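You operate a simulated robot arm through the tools that you are given. There is no shell and no other tool. Be economical: measure what you need, move in short steps, check, and stop when the job is done.

Carry out the task below with a simulated robot arm. There is one attempt and no reset: what you move stays moved.

Task
Take the bottle from the top of the wash table and leave it in the purple box. Stack the shaker that says "sesame" from the top of the sauce bench on top of the shaker labelled "herb". Take the blue scoop from the top of the sauce bench and leave it on the top of the rail cart. Put the pot on the island bench away on the top of the sauce bench. The order is free.

It is judged by the outcome, as a careful person would: the job done as asked, and still so three seconds after it is handed in. It fails if anything else is knocked over, pushed out of place, dropped, spilled or broken.

Robot
A 6-joint arm with a two-finger parallel gripper on a trunk, on a base that drives. Base frame: it is fixed to the floor where the robot stands at the start and does not move with it; the origin is under the middle of the robot, x ahead of it, y to its left, z up. Readings come in mm, degrees, newtons and seconds.
Its first joint turns from -166.0 to 166.0 degrees. Places, roughly: blue scoop (19x7x4 cm) [900, 3100, 900]; bottle (7x7x20 cm) [1100, 0, 1000]; pot [-3000, -2500, 1000]; purple box (15x17x8 cm) [-700, 1200, 700]; shaker [750, 2500, 1000]; top of the rail cart [900, 1800, 900]; top of the sauce bench [900, 2700, 900]. Payload 3.43 kg.
The tool frame sits at the grasp point between the pads (the TCP): z along the fingers, y along the line on which they close. The tips reach 34 mm beyond it. Largest opening 128 mm; finger width 24, thickness 12; the body of the gripper, 48 by 130 mm, starts 96 mm behind the TCP.
Orientation is that of the tool frame in the base frame, as [roll, pitch, yaw] about the fixed x, y, z axes, in that order (R = Rz(yaw) Ry(pitch) Rx(roll)). With the fingers straight down and closing along the base's y, the tool's x points along the base's -x, its y along +y and its z along -z.

Tools
- The arm moves only by the tool drive_tool. Its argument "increments" is a list of rows, each an object (a shift or turn left out is 0, a gripper value left out holds the last) with "offset": the shift along the base's x, y, z in mm, a list of three; "angular": the turn, a rotation vector about the base's x, y, z in degrees, a list of three; "gripper": the gripper command, from -1 (fully open) to 1 (shut), values between in proportion. In form: [{"offset": [x, y, z], "angular": [rx, ry, rz], "gripper": gripper}, ...]. A call has 1 to 12 rows; each row shifts and turns the commanded pose from where the row before left it. Rows are played at 5 a second. More than 50 mm and 8.6 degrees between two rows, or a gripper value outside its range, and nothing of the call is played. Where a pose cannot be reached the arm comes as near as it can. A force on the tool above 40 N (or 10 N above the force at the start of the call, whichever is more), or a blocked arm, ends the call early, and 0.2 s more pass. Each finger travels about 153 mm/s and halts on what it meets, pressing with about 45 N; the grip force reading is that of the motor and also rises with nothing between the fingers. The clock runs only during rows and for 0.2 s after the last one: add rows that do not move to give the fingers time. It gives the time, the measured TCP pose, the force on the tool (base axes), the opening and the grip force at its end, in the units of the frame above (readings bear some noise), with the torque about the TCP (base axes, N m) and any sound that the robot's microphone picked up, and new pictures: "views" is both (left out), scene, wrist or none.
- Cameras (640 x 400 px; columns grow to the right, rows downward): "scene" is now at [131.6, 297.6, 1233.7]; the picture's right is [0.82, -0.57, 0.00], its down [-0.13, -0.19, -0.97] and it looks along [0.55, 0.80, -0.23] (base axes); focal length 214 px, centre (320, 200). "wrist" rides on the gripper at [76, -11, -160] in the tool frame; the picture's right is [0.15, 0.99, 0.00], its down [-0.88, 0.13, -0.46] and it looks along [-0.45, 0.07, 0.89] (tool axes); focal length 234 px, centre (320, 200). There is no depth. A picture from a camera that has moved, and an enlarged one, comes with that camera's place and axes in the base frame and with its lens.
- drive_base(legs): drives the robot by 1 to 6 legs, each [ahead, left, turn to the left] in mm, mm and degrees, along the robot's own axes; the way and the turn of a leg run together, so that a leg with both is an arc; at most 1500 mm and 180 degrees a leg. The arm and the cameras ride along, it lands a little off, and it stops where it bumps. It gives what a move gives, and a new picture of the scene camera.
- turn_head(pan, tilt): turns the head with the scene camera to pan (to the left, within 143 degrees either way) and tilt (down, from -29 to 69), counted from straight ahead of the robot. It gives what a move gives, and a new picture of the scene camera.
- close_up(camera, box): a new picture of the part [left, top, right, bottom] of that camera's present view, enlarged. It takes no simulated time.
- finish_job(): hands the job in; it is judged then, once.

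Go step by step. Nothing tells you exact positions but the pictures and the camera data: compare them with the known pose of the tool, close in by small moves and look again before you grip or let go. The budget is 165 turns and 260 pictures, counting those below and the enlarged ones. Unless the task says otherwise, let go and move clear before handing in, and close with one line.

The tools are called after ">>>" by a JSON object that holds its "method" and its "body". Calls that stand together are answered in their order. drive_tool: Moves the arm, as the interface text tells. Its arguments: {"type":"object","properties":{"increments":{"type":"array","items":{"type":"object","properties":{"offset":{"type":"array","items":{"type":"number"}},"angular":{"type":"array","items":{"type":"number"}},"gripper":{"type":"number"}}}},"views":{"type":"string","enum":["both","scene","wrist","none"]}},"required":["increments"]} The other tools are called the same way: drive_base (legs) drives the base; turn_head (pan, tilt) turns the head that bears the scene camera; close_up (camera, box) takes an enlarged picture of a part of a camera's view; finish_job () hands the job in.

At the start:

```text
clock: 0.0
ee_pos: [192.6, 544.2, 1108.1]
tcp_rot: [179.9, 0.0, 180.0]
force: [0.1, -0.8, 0.2]
wrist_torque: [-0.01, -0.02, 0.0]
gripper_width: 128.3
grip_force: 0.1
robot x, y, heading: [0.5, -0.0, -0.1]
head pan, tilt: [55.5, 13.4]
```

scene: 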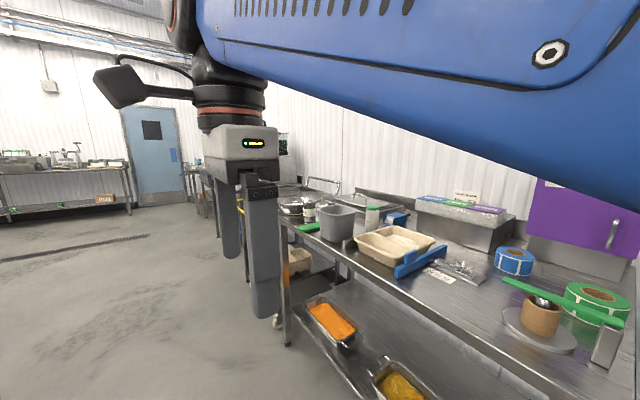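
wrist: 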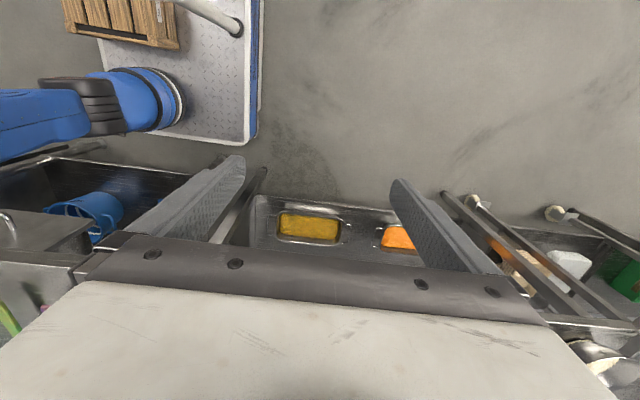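

I see a bench to the left-front with various items; the wash table should be straight ahead. I look around with the head first.

>>> {"method": "turn_head", "body": {"pan": 0, "tilt": 20}}

>>> {"method": "turn_head", "body": {"pan": 110, "tilt": 15}}

>>> {"method": "turn_head", "body": {"pan": -130, "tilt": 10}}

```text
clock: 1.2
ee_pos: [192.7, 545.1, 1107.9]
tcp_rot: [-180.0, 0.0, 180.0]
force: [0.0, 0.4, 0.1]
wrist_torque: [-0.02, -0.01, 0.03]
gripper_width: 128.0
grip_force: 0.0
robot x, y, heading: [0.2, -1.7, -0.0]
head pan, tilt: [0.0, 20.0]
camera scene: at [149.5, 281.6, 1230.5], right [0.65, -0.76, 0.0], down [-0.2, -0.17, -0.96], along [0.73, 0.63, -0.26], focal length 214 px, centre (320, 200)
```

scene: 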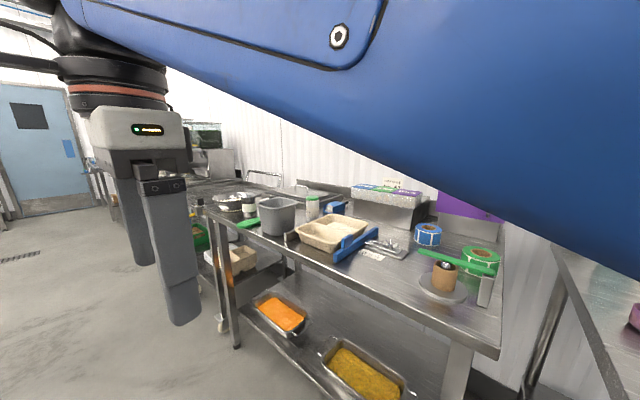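

```text
clock: 3.1
ee_pos: [191.6, 544.4, 1108.6]
tcp_rot: [-179.9, 0.0, 180.0]
force: [0.0, 0.7, 0.1]
wrist_torque: [0.01, 0.03, -0.02]
gripper_width: 128.1
grip_force: 0.1
robot x, y, heading: [2.8, -4.1, -0.2]
head pan, tilt: [110.0, 15.0]
camera scene: at [46.8, 308.5, 1231.0], right [0.94, 0.34, 0.0], down [0.09, -0.24, -0.97], along [-0.33, 0.91, -0.26], focal length 214 px, centre (320, 200)
```

scene: 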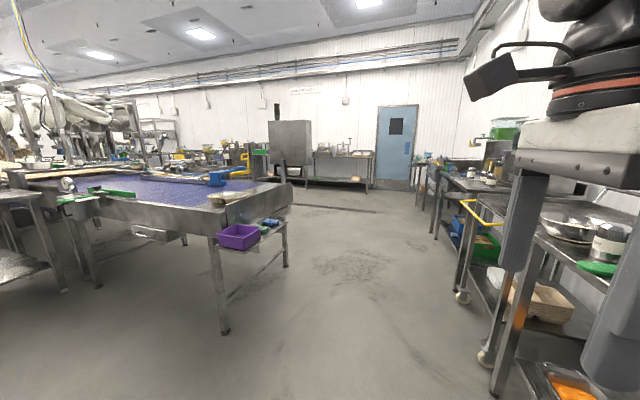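

```text
clock: 6.5
ee_pos: [192.9, 543.3, 1109.9]
tcp_rot: [179.9, 0.0, 179.9]
force: [-0.1, -0.7, -0.3]
wrist_torque: [0.01, 0.0, -0.03]
gripper_width: 127.8
grip_force: 0.0
robot x, y, heading: [-1.0, -0.9, -0.0]
head pan, tilt: [-130.0, 10.0]
camera scene: at [153.4, 276.4, 1236.0], right [0.6, -0.8, 0.0], down [-0.17, -0.12, -0.98], along [0.78, 0.58, -0.21], focal length 214 px, centre (320, 200)
```

scene: 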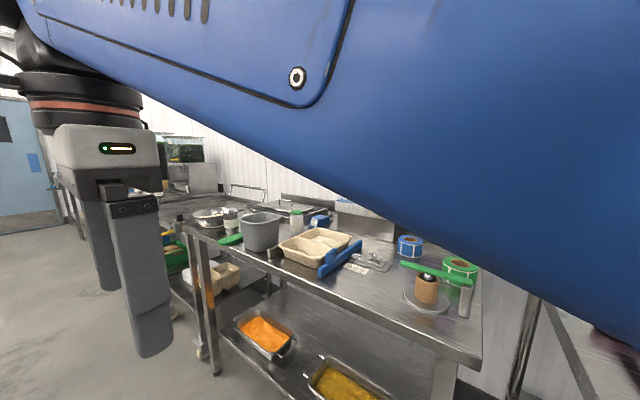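

The head is blocked or hidden on the right by the arm; the purple box is on a shelf left-behind at about (-790,1226). I swing the arm to the front, clear of the benches.

>>> {"method": "drive_tool", "body": {"increments": [{"offset": [19, -44, 8]}, {"offset": [19, -44, 8]}, {"offset": [19, -44, 8]}, {"offset": [19, -44, 8]}, {"offset": [19, -44, 8]}, {"offset": [19, -44, 8]}, {"offset": [19, -44, 8]}, {"offset": [19, -44, 8]}, {"offset": [19, -44, 8]}, {"offset": [19, -44, 8]}, {"offset": [19, -44, 8]}, {"offset": [19, -44, 8]}], "views": "wrist"}}

>>> {"method": "turn_head", "body": {"pan": 0, "tilt": 20}}

```text
clock: 9.1
ee_pos: [435.5, 36.0, 1127.9]
tcp_rot: [179.9, 0.3, 180.0]
force: [0.1, -0.2, 0.0]
wrist_torque: [0.03, 0.02, 0.04]
gripper_width: 127.8
grip_force: 0.0
out of reach, approached as far as the arm can: row 8, 9, 10, 11, 12
robot x, y, heading: [0.2, -3.8, -0.1]
head pan, tilt: [-130.0, 10.0]
camera wrist: at [359.5, 25.2, 1286.7], right [-0.15, 0.99, 0.0], down [0.88, 0.13, 0.46], along [0.46, 0.07, -0.89], focal length 234 px, centre (320, 200)
```

wrist: 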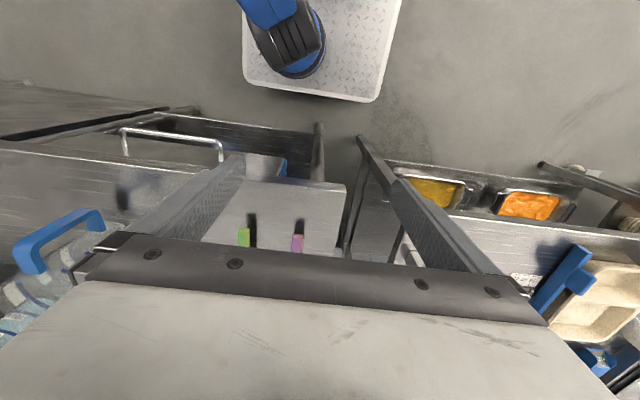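

```text
clock: 11.2
ee_pos: [435.9, 38.8, 1126.8]
tcp_rot: [179.8, 0.4, -179.9]
force: [0.1, -1.1, -0.1]
wrist_torque: [0.01, -0.03, -0.05]
gripper_width: 128.3
grip_force: 0.1
robot x, y, heading: [3.9, -1.0, -0.1]
head pan, tilt: [0.0, 20.0]
camera scene: at [171.8, 220.5, 1222.9], right [0.0, -1.0, 0.0], down [-0.34, 0.0, -0.94], along [0.94, 0.0, -0.34], focal length 214 px, centre (320, 200)
```

scene: 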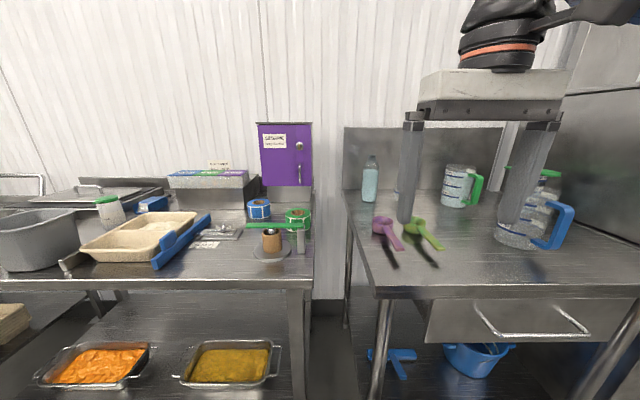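

The bottle stands at about (1065, 0) on the wash table, table front edge at about x=520. I check the robot's own base outline and take a closer look at the bottle.

>>> {"method": "close_up", "body": {"camera": "scene", "box": [340, 130, 500, 230]}}

>>> {"method": "turn_head", "body": {"pan": -20, "tilt": 65}}

```text
4.00 times, centred on (420, 180) of scene
camera zoom: at [171.8, 220.5, 1222.9], right [0.0, -1.0, 0.0], down [-0.34, 0.0, -0.94], along [0.94, 0.0, -0.34], focal length 858 px, centre (-80, 280)
```

zoom: 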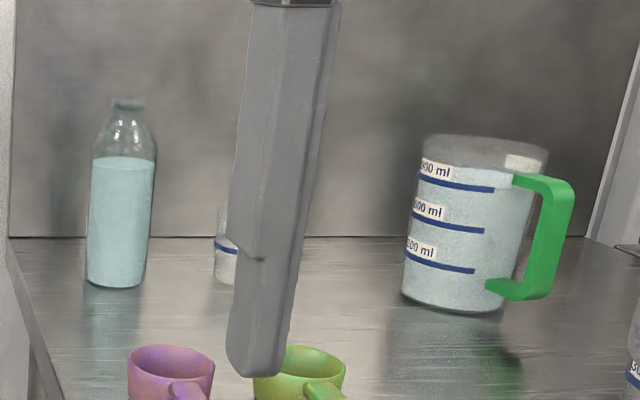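

```text
clock: 12.3
ee_pos: [435.8, 38.5, 1128.2]
tcp_rot: [179.8, 0.3, -179.8]
force: [0.3, 1.0, 0.1]
wrist_torque: [0.04, -0.02, -0.04]
gripper_width: 128.1
grip_force: 0.1
robot x, y, heading: [-1.3, -1.6, 0.3]
head pan, tilt: [-20.0, 65.0]
camera scene: at [135.8, 199.8, 1159.2], right [-0.34, -0.94, 0.0], down [-0.85, 0.31, -0.42], along [0.4, -0.14, -0.91], focal length 214 px, centre (320, 200)
```

scene: 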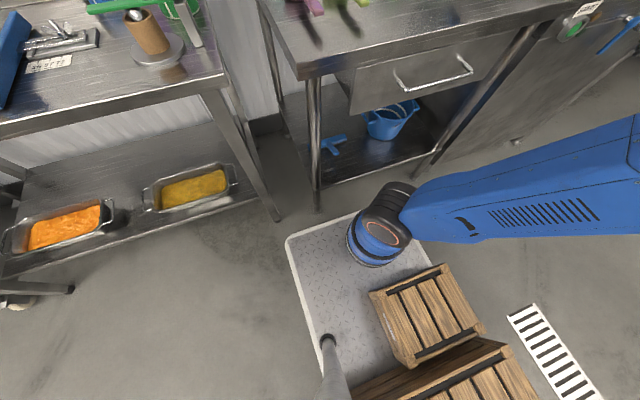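

Bottle centre is at about (1075, 6), z 900–1100; the platform's front is about 120–150 mm short of the table legs. I drive 110 mm ahead and then look.

>>> {"method": "drive_base", "body": {"legs": [[110, 0, 0]]}}

>>> {"method": "drive_tool", "body": {"increments": [{"offset": [45, -5, -5], "gripper": -0.6}, {"offset": [45, -5, -5]}, {"offset": [45, -5, -5]}, {"offset": [45, -5, -5]}, {"offset": [45, -5, -5]}], "views": "wrist"}}

```text
clock: 13.5
ee_pos: [544.9, 37.3, 1126.9]
tcp_rot: [179.8, 0.3, -180.0]
force: [0.1, 0.4, -0.1]
wrist_torque: [0.02, 0.01, 0.01]
gripper_width: 128.2
grip_force: 0.1
robot x, y, heading: [110.3, -0.6, -0.1]
head pan, tilt: [-20.0, 65.0]
camera scene: at [244.7, 200.1, 1159.2], right [-0.34, -0.94, 0.0], down [-0.85, 0.31, -0.42], along [0.4, -0.14, -0.91], focal length 214 px, centre (320, 200)
```

scene: 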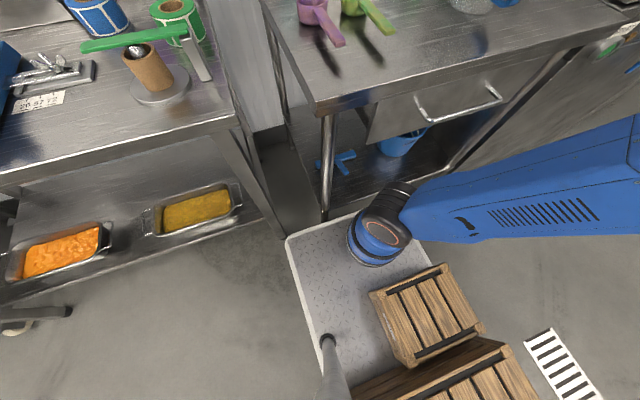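

```text
clock: 14.7
ee_pos: [767.4, 14.4, 1104.1]
tcp_rot: [179.8, 0.4, -179.8]
force: [-1.7, 0.8, 0.8]
wrist_torque: [0.04, -0.1, 0.0]
gripper_width: 102.2
grip_force: 0.1
robot x, y, heading: [106.5, 3.9, 0.4]
head pan, tilt: [-20.0, 65.0]
camera wrist: at [691.1, 2.4, 1262.1], right [-0.15, 0.99, 0.0], down [0.88, 0.13, 0.46], along [0.46, 0.07, -0.89], focal length 234 px, centre (320, 200)
```

wrist: 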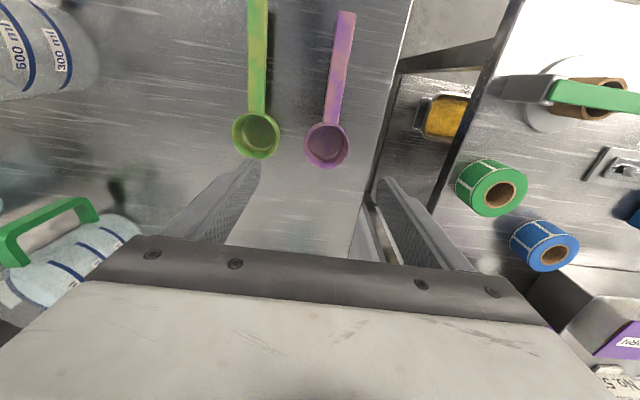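

The fingers clear the scoops. I lower to z≈1015 in front of the bottle and check with the scene camera.

>>> {"method": "drive_tool", "body": {"increments": [{"offset": [40, -2, -30]}, {"offset": [40, -2, -30]}, {"offset": [40, -2, -25]}, {"offset": [20, -2, 0]}, {}], "views": "none"}}

>>> {"method": "turn_head", "body": {"pan": -5, "tilt": 20}}

>>> {"method": "close_up", "body": {"camera": "scene", "box": [320, 120, 480, 220]}}

```text
clock: 15.9
ee_pos: [910.5, 4.0, 1016.4]
tcp_rot: [179.8, 0.3, -180.0]
force: [0.1, 0.0, 0.5]
wrist_torque: [-0.02, -0.02, 0.02]
gripper_width: 102.6
grip_force: 0.1
robot x, y, heading: [112.1, 2.0, -0.0]
head pan, tilt: [-20.0, 65.0]
```

```text
clock: 17.1
ee_pos: [909.8, 5.3, 1017.8]
tcp_rot: [179.8, 0.3, -179.9]
force: [0.3, -0.1, 0.2]
wrist_torque: [0.04, 0.03, 0.01]
gripper_width: 102.5
grip_force: 0.0
robot x, y, heading: [110.1, -1.0, 0.1]
head pan, tilt: [-5.0, 20.0]
camera scene: at [280.5, 212.8, 1222.8], right [-0.09, -1.0, 0.0], down [-0.34, 0.03, -0.94], along [0.94, -0.08, -0.34], focal length 214 px, centre (320, 200)
```

scene: 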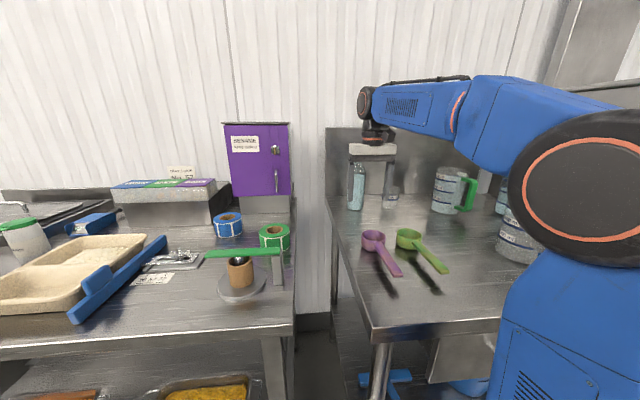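

```text
4.00 times, centred on (400, 170) of scene
camera zoom: at [280.5, 212.8, 1222.8], right [-0.09, -1.0, 0.0], down [-0.34, 0.03, -0.94], along [0.94, -0.08, -0.34], focal length 858 px, centre (0, 320)
```

zoom: 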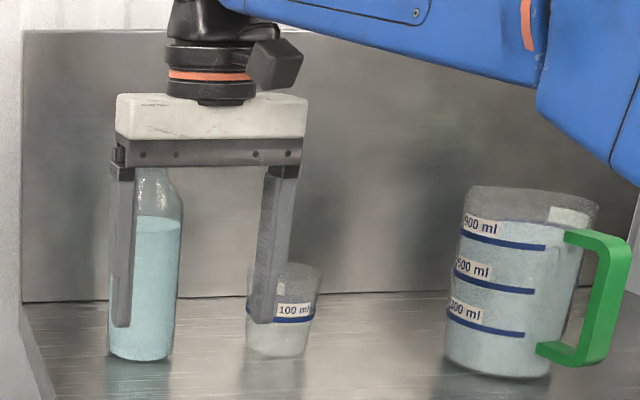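

Bottle centre measured at about (1078, -2). I slide forward to straddle it and check before closing.

>>> {"method": "drive_tool", "body": {"increments": [{"offset": [0, -7, 0]}, {"offset": [42, 0, 0]}, {"offset": [42, 0, 0]}, {"offset": [42, 0, 0]}, {"offset": [38, 0, 0]}, {}], "views": "none"}}

>>> {"method": "close_up", "body": {"camera": "scene", "box": [320, 120, 480, 220]}}

```text
clock: 18.7
ee_pos: [1048.3, -4.8, 1036.2]
tcp_rot: [179.8, 1.7, -180.0]
force: [0.1, -0.6, -0.1]
wrist_torque: [0.01, 0.0, -0.02]
gripper_width: 102.4
grip_force: 0.1
robot x, y, heading: [97.7, -1.3, -0.1]
head pan, tilt: [-5.0, 20.0]
stopped in row 6: the arm was blocked; the commanded pose is now the measured one
```

```text
4.00 times, centred on (400, 170) of scene
camera zoom: at [262.5, 212.0, 1223.8], right [-0.09, -1.0, 0.0], down [-0.33, 0.03, -0.94], along [0.94, -0.08, -0.34], focal length 858 px, centre (0, 320)
```

zoom: 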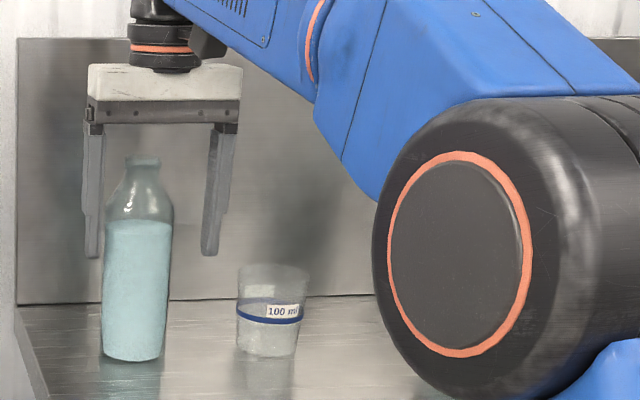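

The arm was blocked (likely its lower link against the table edge) without touching the bottle. I back off and tilt the gripper forward so that the wrist needs less reach.

>>> {"method": "drive_tool", "body": {"increments": [{"offset": [-45, 3, 0]}, {"offset": [-45, 2, 0]}, {"offset": [-40, 2, 0]}, {"offset": [-20, 0, 0], "angular": [0, -8.5, 0]}, {"angular": [0, -8.5, 0]}, {"angular": [0, -8.5, 0]}, {"angular": [0, -8.5, 0]}, {"angular": [0, -8, 0]}, {"angular": [0, -8, 0], "gripper": -0.8}], "views": "none"}}

>>> {"method": "turn_head", "body": {"pan": -5, "tilt": 24}}

```text
clock: 20.7
ee_pos: [911.2, 0.6, 1025.6]
tcp_rot: [179.8, 51.3, -180.0]
force: [1.2, 0.4, -1.1]
wrist_torque: [0.0, 0.02, 0.01]
gripper_width: 115.0
grip_force: 0.1
robot x, y, heading: [101.4, -3.2, -0.2]
head pan, tilt: [-5.0, 20.0]
```

```text
clock: 21.3
ee_pos: [909.1, 0.4, 1024.7]
tcp_rot: [179.8, 50.9, 180.0]
force: [-0.3, 0.7, 0.0]
wrist_torque: [0.02, -0.04, 0.02]
gripper_width: 115.2
grip_force: 0.1
robot x, y, heading: [101.0, -3.8, -0.1]
head pan, tilt: [-5.0, 24.0]
camera scene: at [271.6, 210.0, 1216.4], right [-0.09, -1.0, 0.0], down [-0.4, 0.04, -0.91], along [0.91, -0.08, -0.41], focal length 214 px, centre (320, 200)
```

scene: 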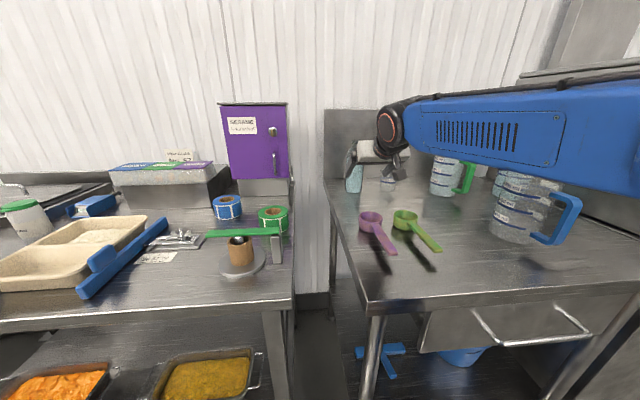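

Tilt worked with a raised arm posture. I lower slightly and advance in small steps around the bottle.

>>> {"method": "drive_tool", "body": {"increments": [{"offset": [20, 1, -20]}, {"offset": [40, 1, -15]}, {"offset": [40, 0, 0]}, {"offset": [40, 0, 0]}, {"offset": [25, 0, 0]}, {}], "views": "wrist"}}

>>> {"method": "close_up", "body": {"camera": "scene", "box": [320, 120, 480, 220]}}

```text
clock: 22.7
ee_pos: [1074.1, 2.1, 990.0]
tcp_rot: [179.7, 50.9, -180.0]
force: [-0.3, 0.6, -0.5]
wrist_torque: [0.02, 0.03, -0.01]
gripper_width: 115.1
grip_force: 0.1
robot x, y, heading: [99.9, -3.2, -0.0]
head pan, tilt: [-5.0, 24.0]
camera wrist: at [902.6, -10.7, 1032.3], right [-0.1, 0.99, -0.11], down [0.2, 0.13, 0.97], along [0.98, 0.07, -0.21], focal length 234 px, centre (320, 200)
```

wrist: 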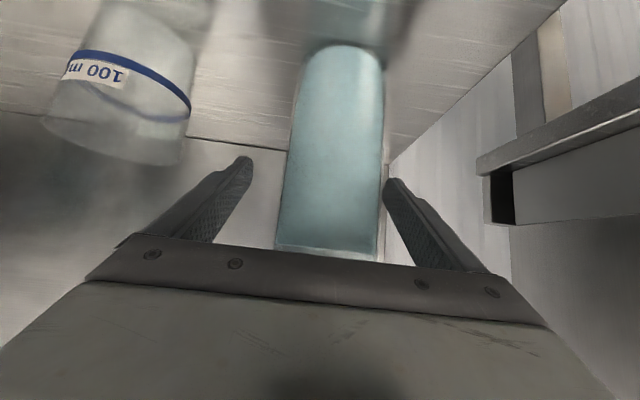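

```text
4.00 times, centred on (400, 170) of scene
camera zoom: at [271.6, 210.0, 1216.4], right [-0.09, -1.0, 0.0], down [-0.41, 0.04, -0.91], along [0.91, -0.08, -0.41], focal length 858 px, centre (0, 320)
```

zoom: 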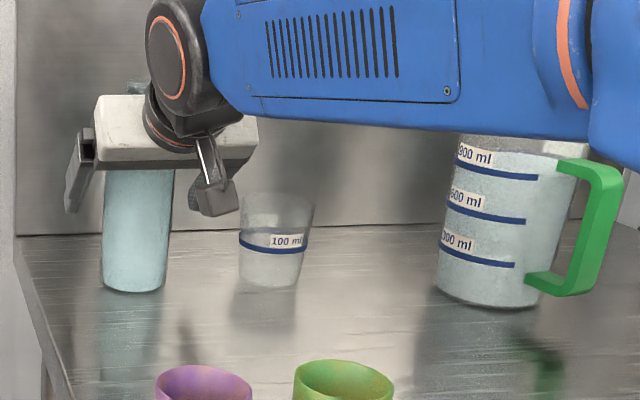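

The bottle sits between the fingers, about 9 mm to +y of centre. I centre on it, then close.

>>> {"method": "drive_tool", "body": {"increments": [{"offset": [0, 9, 0]}, {}, {"gripper": 0.0}, {"gripper": 0.2}, {"gripper": 0.5}, {"gripper": 0.5}, {"gripper": 0.5}], "views": "wrist"}}

```text
clock: 24.3
ee_pos: [1074.7, 10.1, 991.2]
tcp_rot: [179.8, 50.9, -179.9]
force: [2.0, -2.5, 4.5]
wrist_torque: [-0.57, -0.03, 0.13]
gripper_width: 67.0
grip_force: 44.4
robot x, y, heading: [97.6, -4.2, -0.3]
head pan, tilt: [-5.0, 24.0]
camera wrist: at [902.7, -2.0, 1032.6], right [-0.1, 0.99, -0.11], down [0.2, 0.13, 0.97], along [0.98, 0.07, -0.21], focal length 234 px, centre (320, 200)
```

wrist: 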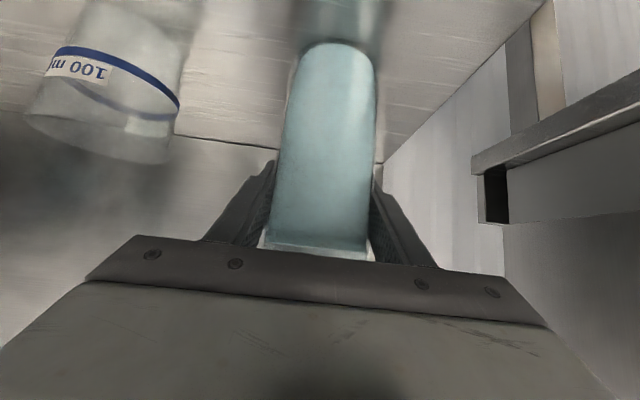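

Gripped (67 mm). I lift straight up and back away over the table, keeping the bottle upright.

>>> {"method": "drive_tool", "body": {"increments": [{"offset": [0, 0, 25]}, {"offset": [-5, 0, 30]}, {"offset": [-30, 0, 25]}, {"offset": [-45, 0, 0]}, {"offset": [-45, 0, 0]}, {"offset": [-45, 0, 0]}, {"offset": [-45, 0, 0]}, {"offset": [-45, 0, 0]}, {"offset": [-45, 0, 0]}, {"offset": [-45, 0, 0]}, {"offset": [-45, 0, 0]}], "views": "both"}}

```text
clock: 26.7
ee_pos: [678.7, 11.0, 1070.7]
tcp_rot: [179.7, 50.9, 179.9]
force: [0.6, -1.3, -4.5]
wrist_torque: [-0.23, -0.08, -0.01]
gripper_width: 67.0
grip_force: 45.3
robot x, y, heading: [99.0, -6.6, -0.2]
head pan, tilt: [-5.0, 24.0]
camera scene: at [271.9, 210.2, 1216.3], right [-0.09, -1.0, 0.0], down [-0.41, 0.04, -0.91], along [0.91, -0.08, -0.41], focal length 214 px, centre (320, 200)
camera wrist: at [508.1, 0.1, 1112.6], right [-0.1, 0.99, -0.11], down [0.2, 0.13, 0.97], along [0.97, 0.07, -0.21], focal length 234 px, centre (320, 200)
```

scene: 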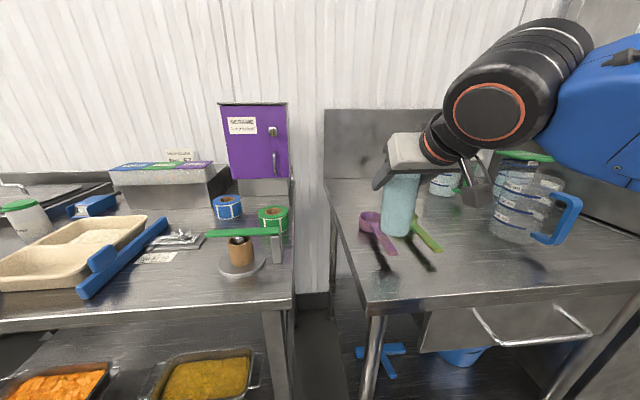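
wrist: 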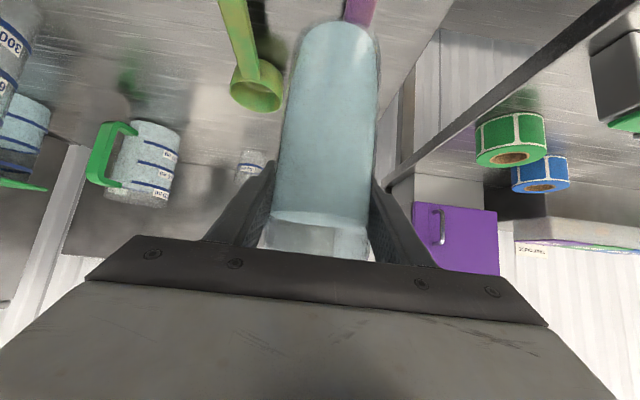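

Bottle is in hand. I back away from the table and turn left to face the purple box area.

>>> {"method": "drive_base", "body": {"legs": [[-300, 0, 0], [0, 0, 115]]}}

>>> {"method": "turn_head", "body": {"pan": 10, "tilt": 20}}

```text
clock: 33.6
ee_pos: [-466.6, 513.1, 1069.7]
tcp_rot: [179.7, 51.0, -64.3]
force: [0.2, 0.4, -4.2]
wrist_torque: [0.04, 0.03, -0.05]
gripper_width: 67.0
grip_force: 45.0
robot x, y, heading: [-201.6, -5.1, 115.8]
head pan, tilt: [-5.0, 24.0]
camera scene: at [-469.1, 61.5, 1216.4], right [0.94, 0.35, 0.0], down [0.14, -0.38, -0.91], along [-0.32, 0.85, -0.41], focal length 214 px, centre (320, 200)
```

scene: 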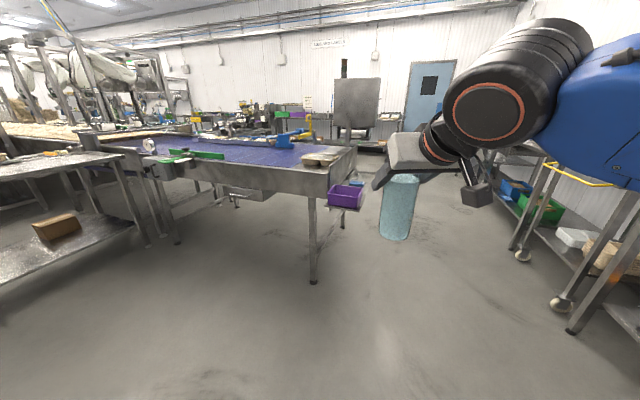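

```text
clock: 34.4
ee_pos: [-466.2, 512.3, 1071.9]
tcp_rot: [179.7, 51.1, -64.2]
force: [-0.3, 0.3, -4.2]
wrist_torque: [0.06, 0.03, 0.02]
gripper_width: 67.0
grip_force: 44.9
robot x, y, heading: [-204.2, -2.1, 115.8]
head pan, tilt: [10.0, 20.0]
camera scene: at [-490.7, 50.8, 1222.9], right [0.81, 0.58, 0.0], down [0.2, -0.28, -0.94], along [-0.55, 0.76, -0.34], focal length 214 px, centre (320, 200)
```

scene: 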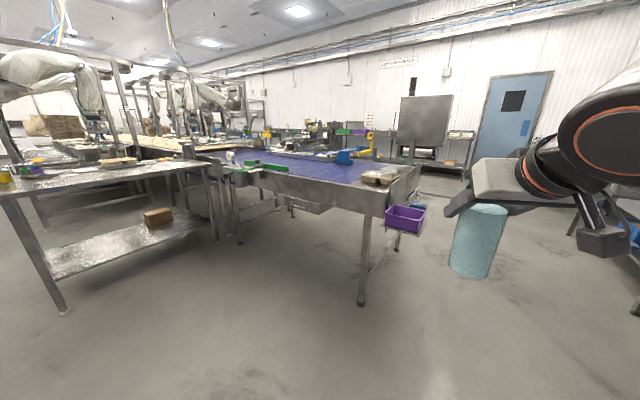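

The purple box is on a small side shelf of the conveyor. I zoom in to measure it.

>>> {"method": "close_up", "body": {"camera": "scene", "box": [350, 160, 450, 260]}}

```text
4.00 times, centred on (400, 210) of scene
camera zoom: at [-490.7, 50.8, 1222.9], right [0.81, 0.58, 0.0], down [0.2, -0.28, -0.94], along [-0.55, 0.76, -0.34], focal length 858 px, centre (0, 160)
```

zoom: 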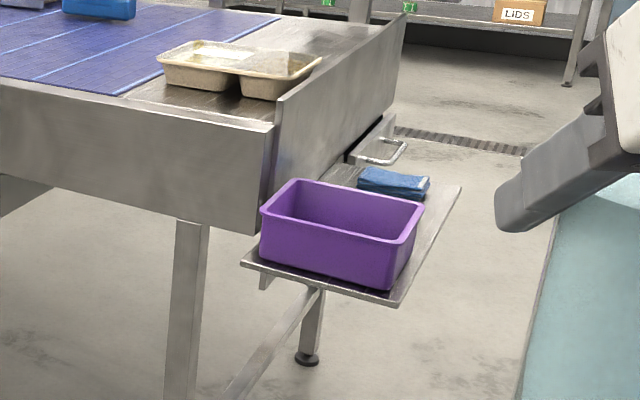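

Box centre is about (-745, 1193), rim z≈763, floor z≈685, long side along x. I park in front of it facing +y.

>>> {"method": "drive_base", "body": {"legs": [[0, 0, -25.8], [440, 516, 0]]}}

>>> {"method": "turn_head", "body": {"pan": -15, "tilt": 35}}

```text
clock: 39.4
ee_pos: [-734.9, 1025.6, 1071.1]
tcp_rot: [179.7, 51.0, -89.6]
force: [1.0, 0.1, -4.1]
wrist_torque: [0.07, -0.05, 0.0]
gripper_width: 67.1
grip_force: 45.1
robot x, y, heading: [-715.3, 445.6, 90.3]
head pan, tilt: [10.0, 20.0]
camera scene: at [-955.5, 617.6, 1222.9], right [0.98, 0.18, 0.0], down [0.06, -0.34, -0.94], along [-0.17, 0.92, -0.34], focal length 214 px, centre (320, 200)
```

scene: 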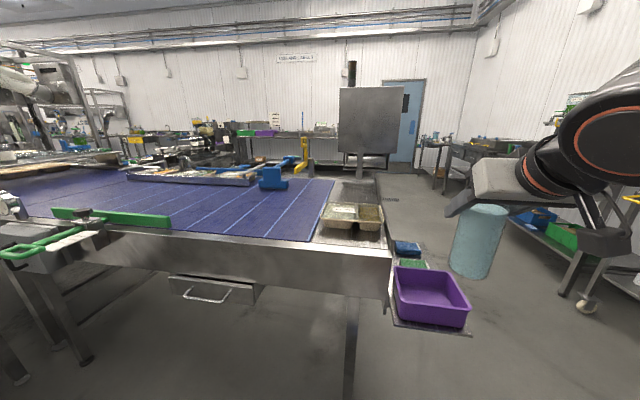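

```text
clock: 40.3
ee_pos: [-734.6, 1025.6, 1070.4]
tcp_rot: [179.6, 51.0, -89.7]
force: [0.6, -0.2, -4.4]
wrist_torque: [0.05, -0.01, 0.03]
gripper_width: 66.9
grip_force: 45.2
robot x, y, heading: [-717.3, 451.3, 90.3]
head pan, tilt: [-15.0, 35.0]
camera scene: at [-916.5, 611.2, 1199.1], right [0.97, -0.25, 0.0], down [-0.14, -0.55, -0.82], along [0.21, 0.79, -0.57], focal length 214 px, centre (320, 200)
```

scene: 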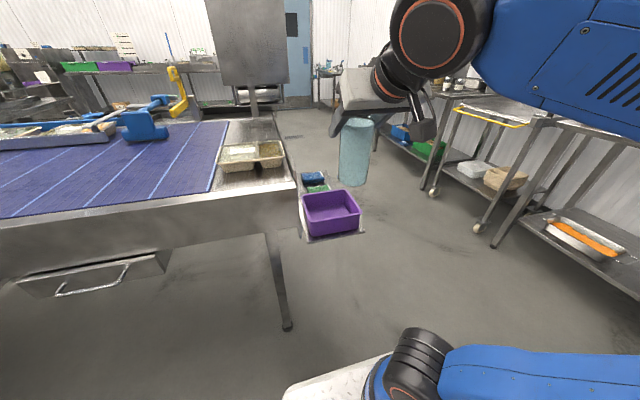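

>>> {"method": "close_up", "body": {"camera": "scene", "box": [280, 160, 400, 250]}}

```text
4.44 times, centred on (340, 205) of scene
camera zoom: at [-916.5, 611.2, 1199.1], right [0.97, -0.25, 0.0], down [-0.14, -0.55, -0.82], along [0.21, 0.79, -0.57], focal length 953 px, centre (231, 178)
```

zoom: 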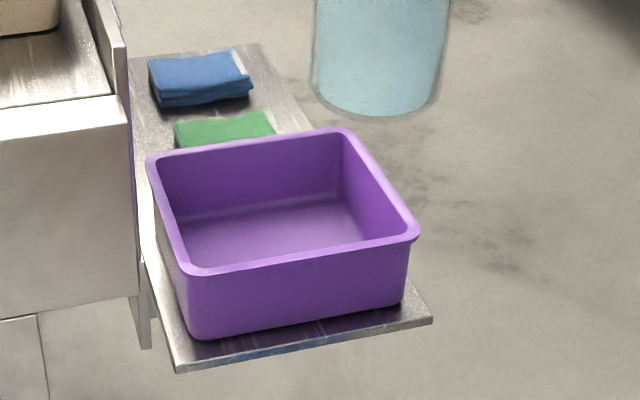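

Rim corners give box centre (-734, 1168), rim z≈776. I check with the wrist camera how far the bottle's bottom is below the TCP.

>>> {"method": "close_up", "body": {"camera": "wrist", "box": [0, 0, 640, 400]}}

>>> {"method": "close_up", "body": {"camera": "scene", "box": [300, 90, 420, 200]}}

```text
1.00 times, centred on (320, 200) of wrist (not enlarged: the box is as wide or as high as the picture)
camera zoom: at [-721.8, 853.9, 1112.8], right [-0.99, -0.1, -0.11], down [-0.13, 0.2, 0.97], along [-0.08, 0.97, -0.21], focal length 234 px, centre (320, 200)
```

zoom: 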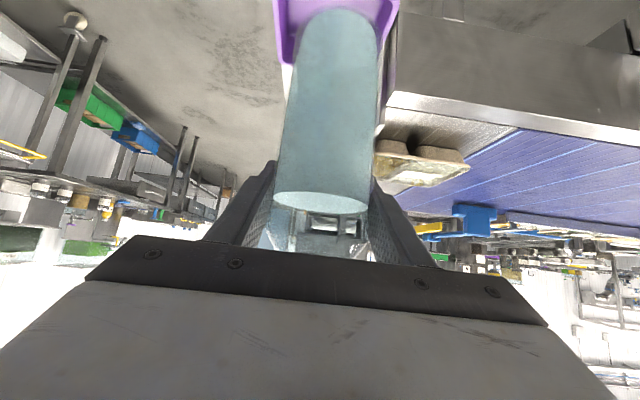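

```text
3.64 times, centred on (360, 145) of scene
camera zoom: at [-916.5, 611.2, 1199.1], right [0.97, -0.25, 0.0], down [-0.14, -0.55, -0.82], along [0.21, 0.79, -0.57], focal length 780 px, centre (174, 400)
```

zoom: 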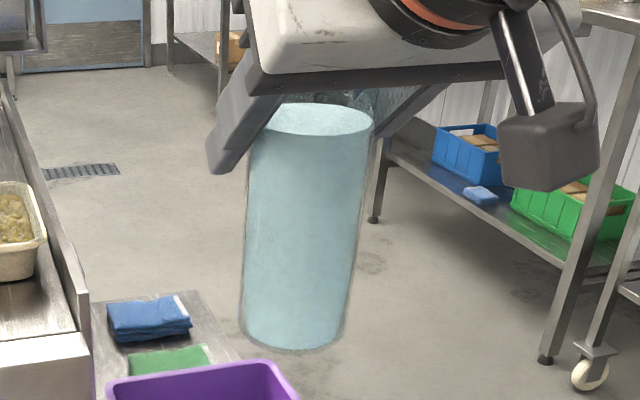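

The bottle is upright but slipped ~20 mm down in the grip (bottom ≈112 mm below TCP). I move over the box now and descend.

>>> {"method": "drive_tool", "body": {"increments": [{"offset": [1, 40, 0], "gripper": 1}, {"offset": [1, 40, 0]}, {"offset": [1, 40, 0]}, {"offset": [0, 38, 0]}, {"offset": [0, 0, -45]}, {"offset": [0, 0, -45]}, {"offset": [0, 0, -45]}, {"offset": [0, 0, -45]}, {}], "views": "both"}}

```text
clock: 42.3
ee_pos: [-733.3, 1182.8, 890.9]
tcp_rot: [179.7, 51.0, -89.6]
force: [0.1, -0.2, -5.1]
wrist_torque: [0.03, 0.04, 0.01]
gripper_width: 66.8
grip_force: 45.6
robot x, y, heading: [-718.1, 447.3, 90.3]
head pan, tilt: [-15.0, 35.0]
camera scene: at [-916.5, 611.3, 1199.0], right [0.97, -0.25, 0.0], down [-0.15, -0.56, -0.82], along [0.21, 0.79, -0.57], focal length 214 px, centre (320, 200)
camera wrist: at [-720.1, 1012.3, 932.5], right [-0.99, -0.1, -0.11], down [-0.13, 0.2, 0.97], along [-0.08, 0.97, -0.21], focal length 234 px, centre (320, 200)
```

scene: 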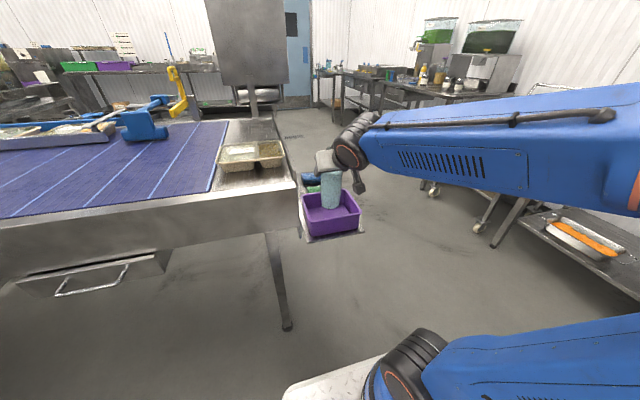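
wrist: 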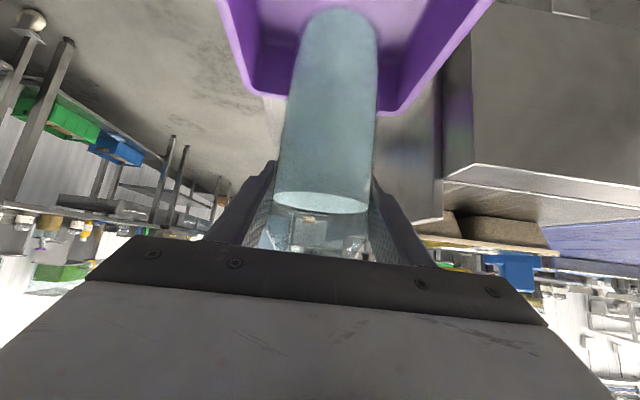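

Bottle hangs over the box opening, no more slip. I lower toward the box floor in small steps, watching force.

>>> {"method": "drive_tool", "body": {"increments": [{"offset": [0, -1, -25]}, {"offset": [0, 0, -20]}, {"offset": [0, 0, -12]}, {}], "views": "wrist"}}

>>> {"method": "close_up", "body": {"camera": "scene", "box": [280, 150, 400, 250]}}

```text
clock: 43.3
ee_pos: [-733.8, 1182.7, 833.9]
tcp_rot: [179.8, 51.0, -89.6]
force: [0.6, 0.4, -5.3]
wrist_torque: [0.06, -0.03, 0.01]
gripper_width: 67.1
grip_force: 45.4
robot x, y, heading: [-717.5, 447.6, 90.5]
head pan, tilt: [-15.0, 35.0]
camera wrist: at [-720.2, 1012.2, 875.9], right [-0.99, -0.1, -0.11], down [-0.13, 0.2, 0.97], along [-0.08, 0.97, -0.21], focal length 234 px, centre (320, 200)
```

wrist: 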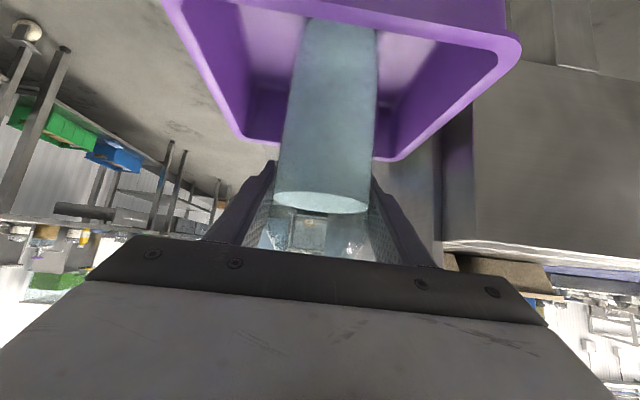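

```text
4.00 times, centred on (340, 200) of scene
camera zoom: at [-916.5, 611.2, 1199.0], right [0.97, -0.25, 0.0], down [-0.15, -0.56, -0.82], along [0.21, 0.79, -0.57], focal length 858 px, centre (240, 200)
```

zoom: 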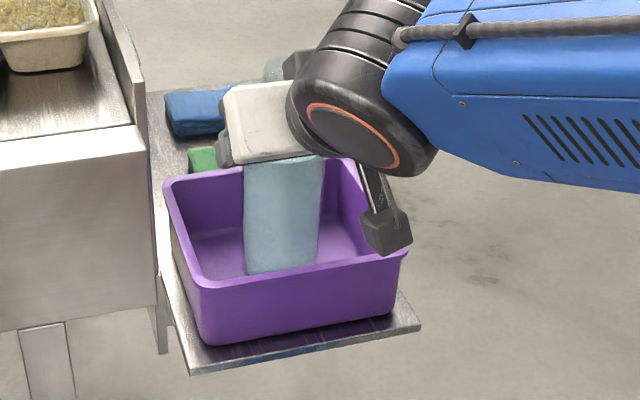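

The bottle is inside the walls. Now slow final descent to contact.

>>> {"method": "drive_tool", "body": {"increments": [{"offset": [0, 0, -6]}, {"offset": [0, 0, -4]}, {"offset": [0, 0, -4]}, {"offset": [0, 0, -4]}, {}], "views": "wrist"}}

```text
clock: 44.5
ee_pos: [-732.9, 1182.8, 817.5]
tcp_rot: [179.6, 51.2, -89.5]
force: [-5.2, 2.8, 31.1]
wrist_torque: [-0.81, 1.08, 0.12]
gripper_width: 67.1
grip_force: 45.0
robot x, y, heading: [-717.4, 445.0, 90.3]
head pan, tilt: [-15.0, 35.0]
camera wrist: at [-719.2, 1010.6, 858.9], right [-0.99, -0.1, -0.11], down [-0.13, 0.2, 0.97], along [-0.08, 0.98, -0.21], focal length 234 px, centre (320, 200)
```

wrist: 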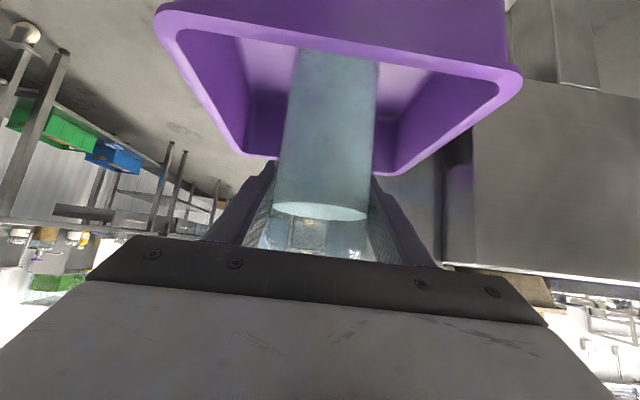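

Contact felt. I relax 3 mm, open gently, then withdraw upward and back.

>>> {"method": "drive_tool", "body": {"increments": [{"offset": [0, 0, 2]}, {"gripper": -0.1}, {"gripper": -0.5}, {}, {"offset": [0, 0, 20]}, {"offset": [0, 0, 45]}, {"offset": [0, 0, 45]}, {"offset": [0, 0, 45]}, {"offset": [0, -30, 45]}, {"offset": [0, -45, 20]}, {"offset": [0, -45, 20]}], "views": "scene"}}

>>> {"method": "close_up", "body": {"camera": "scene", "box": [280, 150, 400, 250]}}

```text
refused: row 9 steps farther than a row can; nothing moved
```

```text
4.00 times, centred on (340, 200) of scene
camera zoom: at [-916.4, 610.3, 1199.2], right [0.97, -0.25, 0.0], down [-0.15, -0.55, -0.82], along [0.21, 0.79, -0.57], focal length 858 px, centre (240, 200)
```

zoom: 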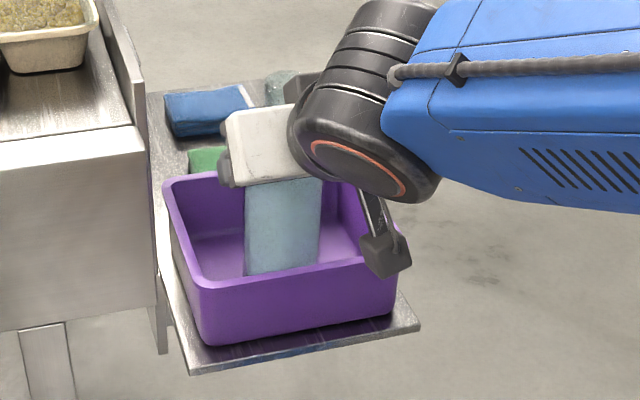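

>>> {"method": "drive_tool", "body": {"increments": [{"offset": [0, 0, 2]}, {"gripper": -0.1}, {"gripper": -0.5}, {}, {"offset": [0, 0, 20]}, {"offset": [0, 0, 45]}, {"offset": [0, 0, 45]}, {"offset": [0, 0, 45]}, {"offset": [0, -20, 40]}, {"offset": [0, -45, 15]}, {"offset": [0, -45, 15]}], "views": "scene"}}

>>> {"method": "close_up", "body": {"camera": "scene", "box": [280, 150, 400, 250]}}

```text
clock: 46.9
ee_pos: [-734.3, 1073.7, 1039.5]
tcp_rot: [179.7, 50.9, -89.6]
force: [0.5, 0.5, -1.3]
wrist_torque: [-0.02, 0.0, 0.0]
gripper_width: 96.0
grip_force: 0.0
robot x, y, heading: [-713.6, 447.3, 90.2]
head pan, tilt: [-15.0, 35.0]
camera scene: at [-916.7, 611.4, 1199.0], right [0.97, -0.25, 0.0], down [-0.15, -0.56, -0.82], along [0.21, 0.79, -0.57], focal length 214 px, centre (320, 200)
```

scene: 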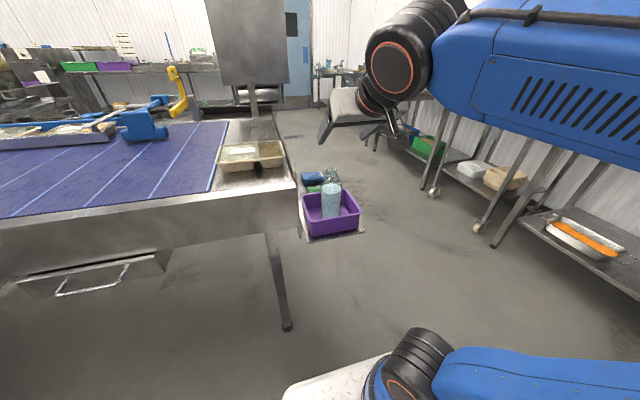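

```text
4.00 times, centred on (340, 200) of scene
camera zoom: at [-916.7, 611.4, 1199.0], right [0.97, -0.25, 0.0], down [-0.15, -0.56, -0.82], along [0.21, 0.79, -0.57], focal length 858 px, centre (240, 200)
```

zoom: 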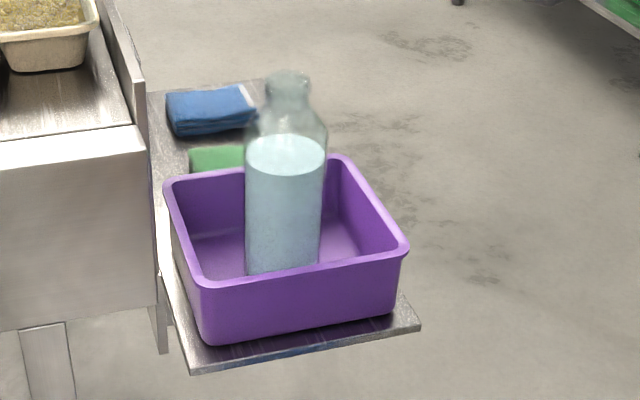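

The bottle stands in the purple box. Next I drive up the aisle toward the sauce bench and rail cart and look at them.

>>> {"method": "drive_base", "body": {"legs": [[-150, -650, 0], [1450, 0, 0]]}}

>>> {"method": "turn_head", "body": {"pan": -70, "tilt": 20}}

```text
clock: 57.5
ee_pos: [-23.4, 2389.5, 1040.6]
tcp_rot: [179.7, 51.1, -92.1]
force: [0.2, -0.1, -0.7]
wrist_torque: [0.01, -0.02, 0.0]
gripper_width: 96.1
grip_force: 0.1
robot x, y, heading: [-32.8, 1763.3, 87.7]
head pan, tilt: [-15.0, 35.0]
camera scene: at [-225.2, 1935.9, 1199.0], right [0.96, -0.29, 0.0], down [-0.17, -0.55, -0.82], along [0.24, 0.78, -0.57], focal length 214 px, centre (320, 200)
```

scene: 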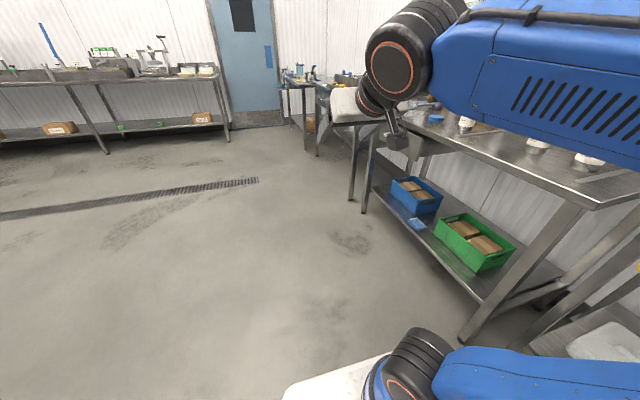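

```text
clock: 58.8
ee_pos: [-23.9, 2389.6, 1040.1]
tcp_rot: [179.7, 51.0, -92.1]
force: [1.0, -0.2, 0.4]
wrist_torque: [0.01, 0.01, 0.01]
gripper_width: 95.8
grip_force: 0.1
robot x, y, heading: [-29.1, 1759.5, 87.9]
head pan, tilt: [-70.0, 20.0]
camera scene: at [-162.6, 1880.3, 1222.9], right [0.31, -0.95, 0.0], down [-0.33, -0.11, -0.94], along [0.89, 0.29, -0.34], focal length 214 px, centre (320, 200)
```

scene: 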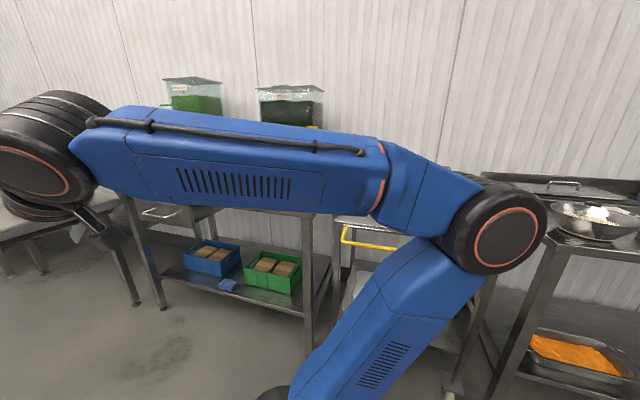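

The arm hides the benches from here; I turn to face them (+x) a bit back from the edge.

>>> {"method": "drive_base", "body": {"legs": [[0, 120, 0], [0, 0, -88], [0, 500, 0]]}}

>>> {"method": "turn_head", "body": {"pan": 0, "tilt": 22}}

```text
clock: 66.2
ee_pos: [465.4, 2291.9, 1040.8]
tcp_rot: [179.7, 51.0, -179.0]
force: [0.1, -0.1, -0.8]
wrist_torque: [0.0, 0.01, 0.01]
gripper_width: 96.0
grip_force: 0.1
robot x, y, heading: [-162.9, 2267.2, 1.2]
head pan, tilt: [-70.0, 20.0]
camera scene: at [-52.7, 2401.7, 1222.9], right [-0.93, -0.36, 0.0], down [-0.12, 0.32, -0.94], along [0.34, -0.88, -0.34], focal length 214 px, centre (320, 200)
```

scene: 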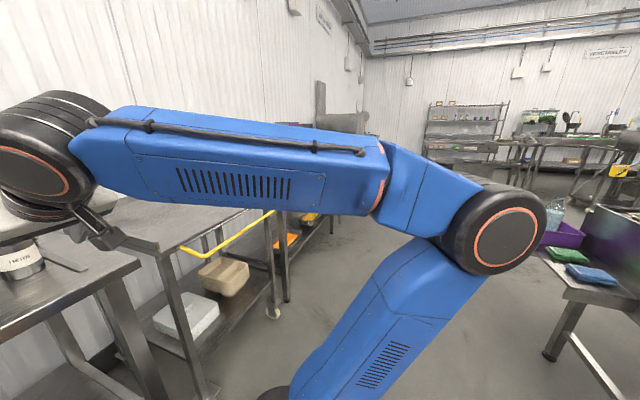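

```text
clock: 67.7
ee_pos: [465.4, 2291.5, 1040.3]
tcp_rot: [179.7, 51.0, -179.0]
force: [-0.6, -0.5, 0.1]
wrist_torque: [-0.01, -0.01, 0.0]
gripper_width: 96.1
grip_force: 0.0
robot x, y, heading: [-155.5, 2264.3, 1.2]
head pan, tilt: [0.0, 22.0]
camera scene: at [6.8, 2490.2, 1219.6], right [0.02, -1.0, 0.0], down [-0.37, -0.01, -0.93], along [0.93, 0.01, -0.37], focal length 214 px, centre (320, 200)
```

scene: 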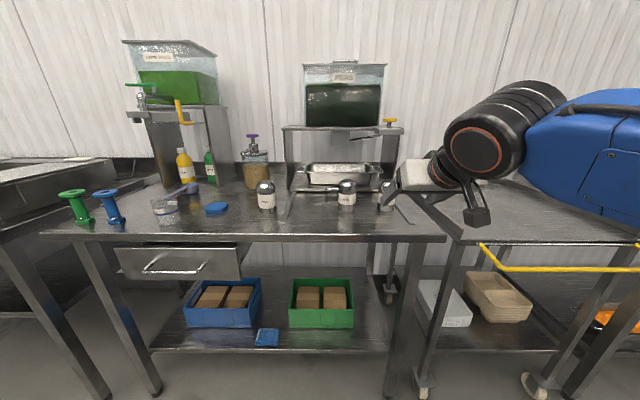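

>>> {"method": "close_up", "body": {"camera": "scene", "box": [235, 160, 435, 260]}}

>>> {"method": "close_up", "body": {"camera": "scene", "box": [50, 140, 250, 260]}}

```text
3.20 times, centred on (335, 210) of scene
camera zoom: at [6.8, 2490.2, 1219.6], right [0.02, -1.0, 0.0], down [-0.37, -0.01, -0.93], along [0.93, 0.01, -0.37], focal length 686 px, centre (272, 168)
```

zoom: 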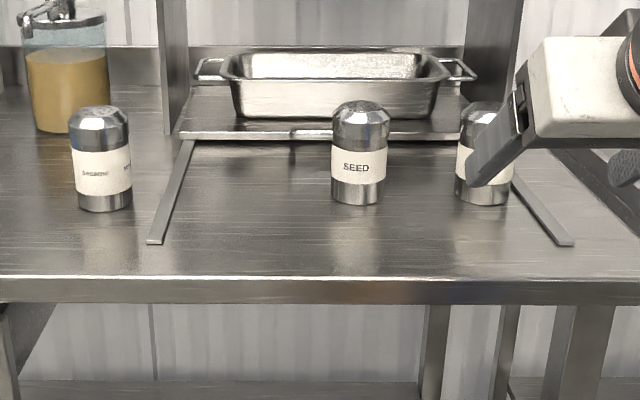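

```text
3.20 times, centred on (150, 200) of scene
camera zoom: at [6.8, 2490.2, 1219.6], right [0.02, -1.0, 0.0], down [-0.37, -0.01, -0.93], along [0.93, 0.01, -0.37], focal length 686 px, centre (864, 200)
```

zoom: 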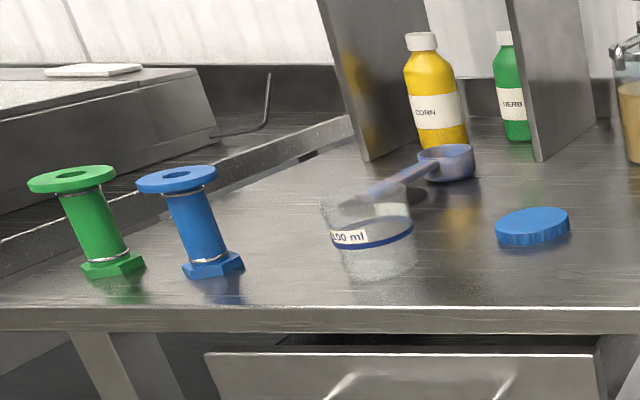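

I see three shakers ("SEED" in the middle) and a bluish scoop on the left behind a cup. I zoom in on the labels; the right one is hidden by the gripper, so I move the arm to the right/up first.

>>> {"method": "close_up", "body": {"camera": "scene", "box": [250, 175, 290, 215]}}

>>> {"method": "drive_tool", "body": {"increments": [{"offset": [-45, 0, 0]}, {"offset": [-40, -20, 0]}, {"offset": [0, -45, 0]}, {"offset": [0, -45, 0]}, {"offset": [0, -45, 0]}], "views": "none"}}

>>> {"method": "close_up", "body": {"camera": "scene", "box": [370, 170, 420, 220]}}

```text
10.00 times, centred on (270, 195) of scene
camera zoom: at [6.8, 2490.2, 1219.6], right [0.02, -1.0, 0.0], down [-0.37, -0.01, -0.93], along [0.93, 0.01, -0.37], focal length 2145 px, centre (820, 250)
```

zoom: 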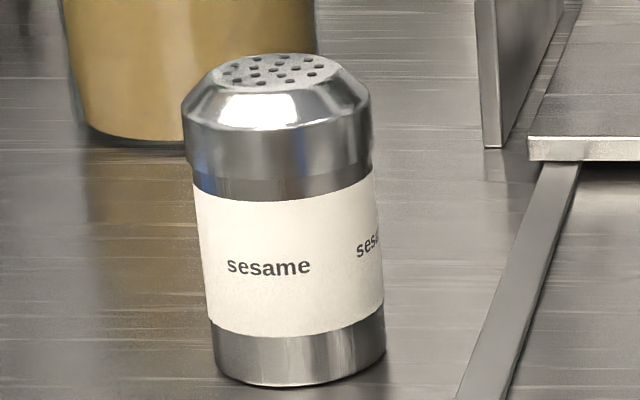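

```text
clock: 69.0
ee_pos: [357.3, 2327.2, 1039.9]
tcp_rot: [179.5, 51.0, -138.8]
force: [0.2, -0.3, -0.2]
wrist_torque: [0.03, 0.01, -0.02]
gripper_width: 96.1
grip_force: 0.0
robot x, y, heading: [-158.4, 2267.4, 0.8]
head pan, tilt: [0.0, 22.0]
stopped in row 5: the arm was blocked; the commanded pose is now the measured one
```

```text
8.00 times, centred on (395, 195) of scene
camera zoom: at [6.8, 2490.3, 1219.6], right [0.02, -1.0, 0.0], down [-0.37, -0.01, -0.93], along [0.93, 0.02, -0.37], focal length 1716 px, centre (-280, 240)
```

zoom: 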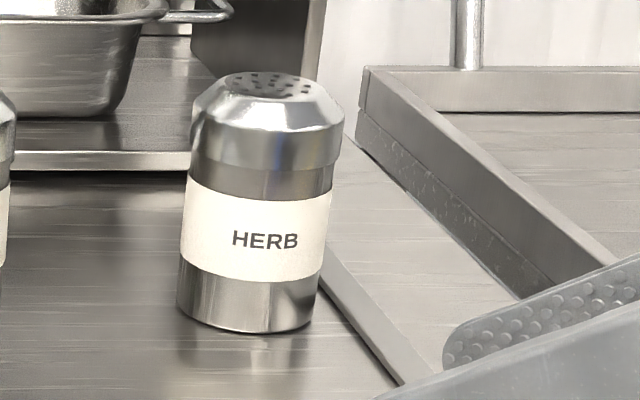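

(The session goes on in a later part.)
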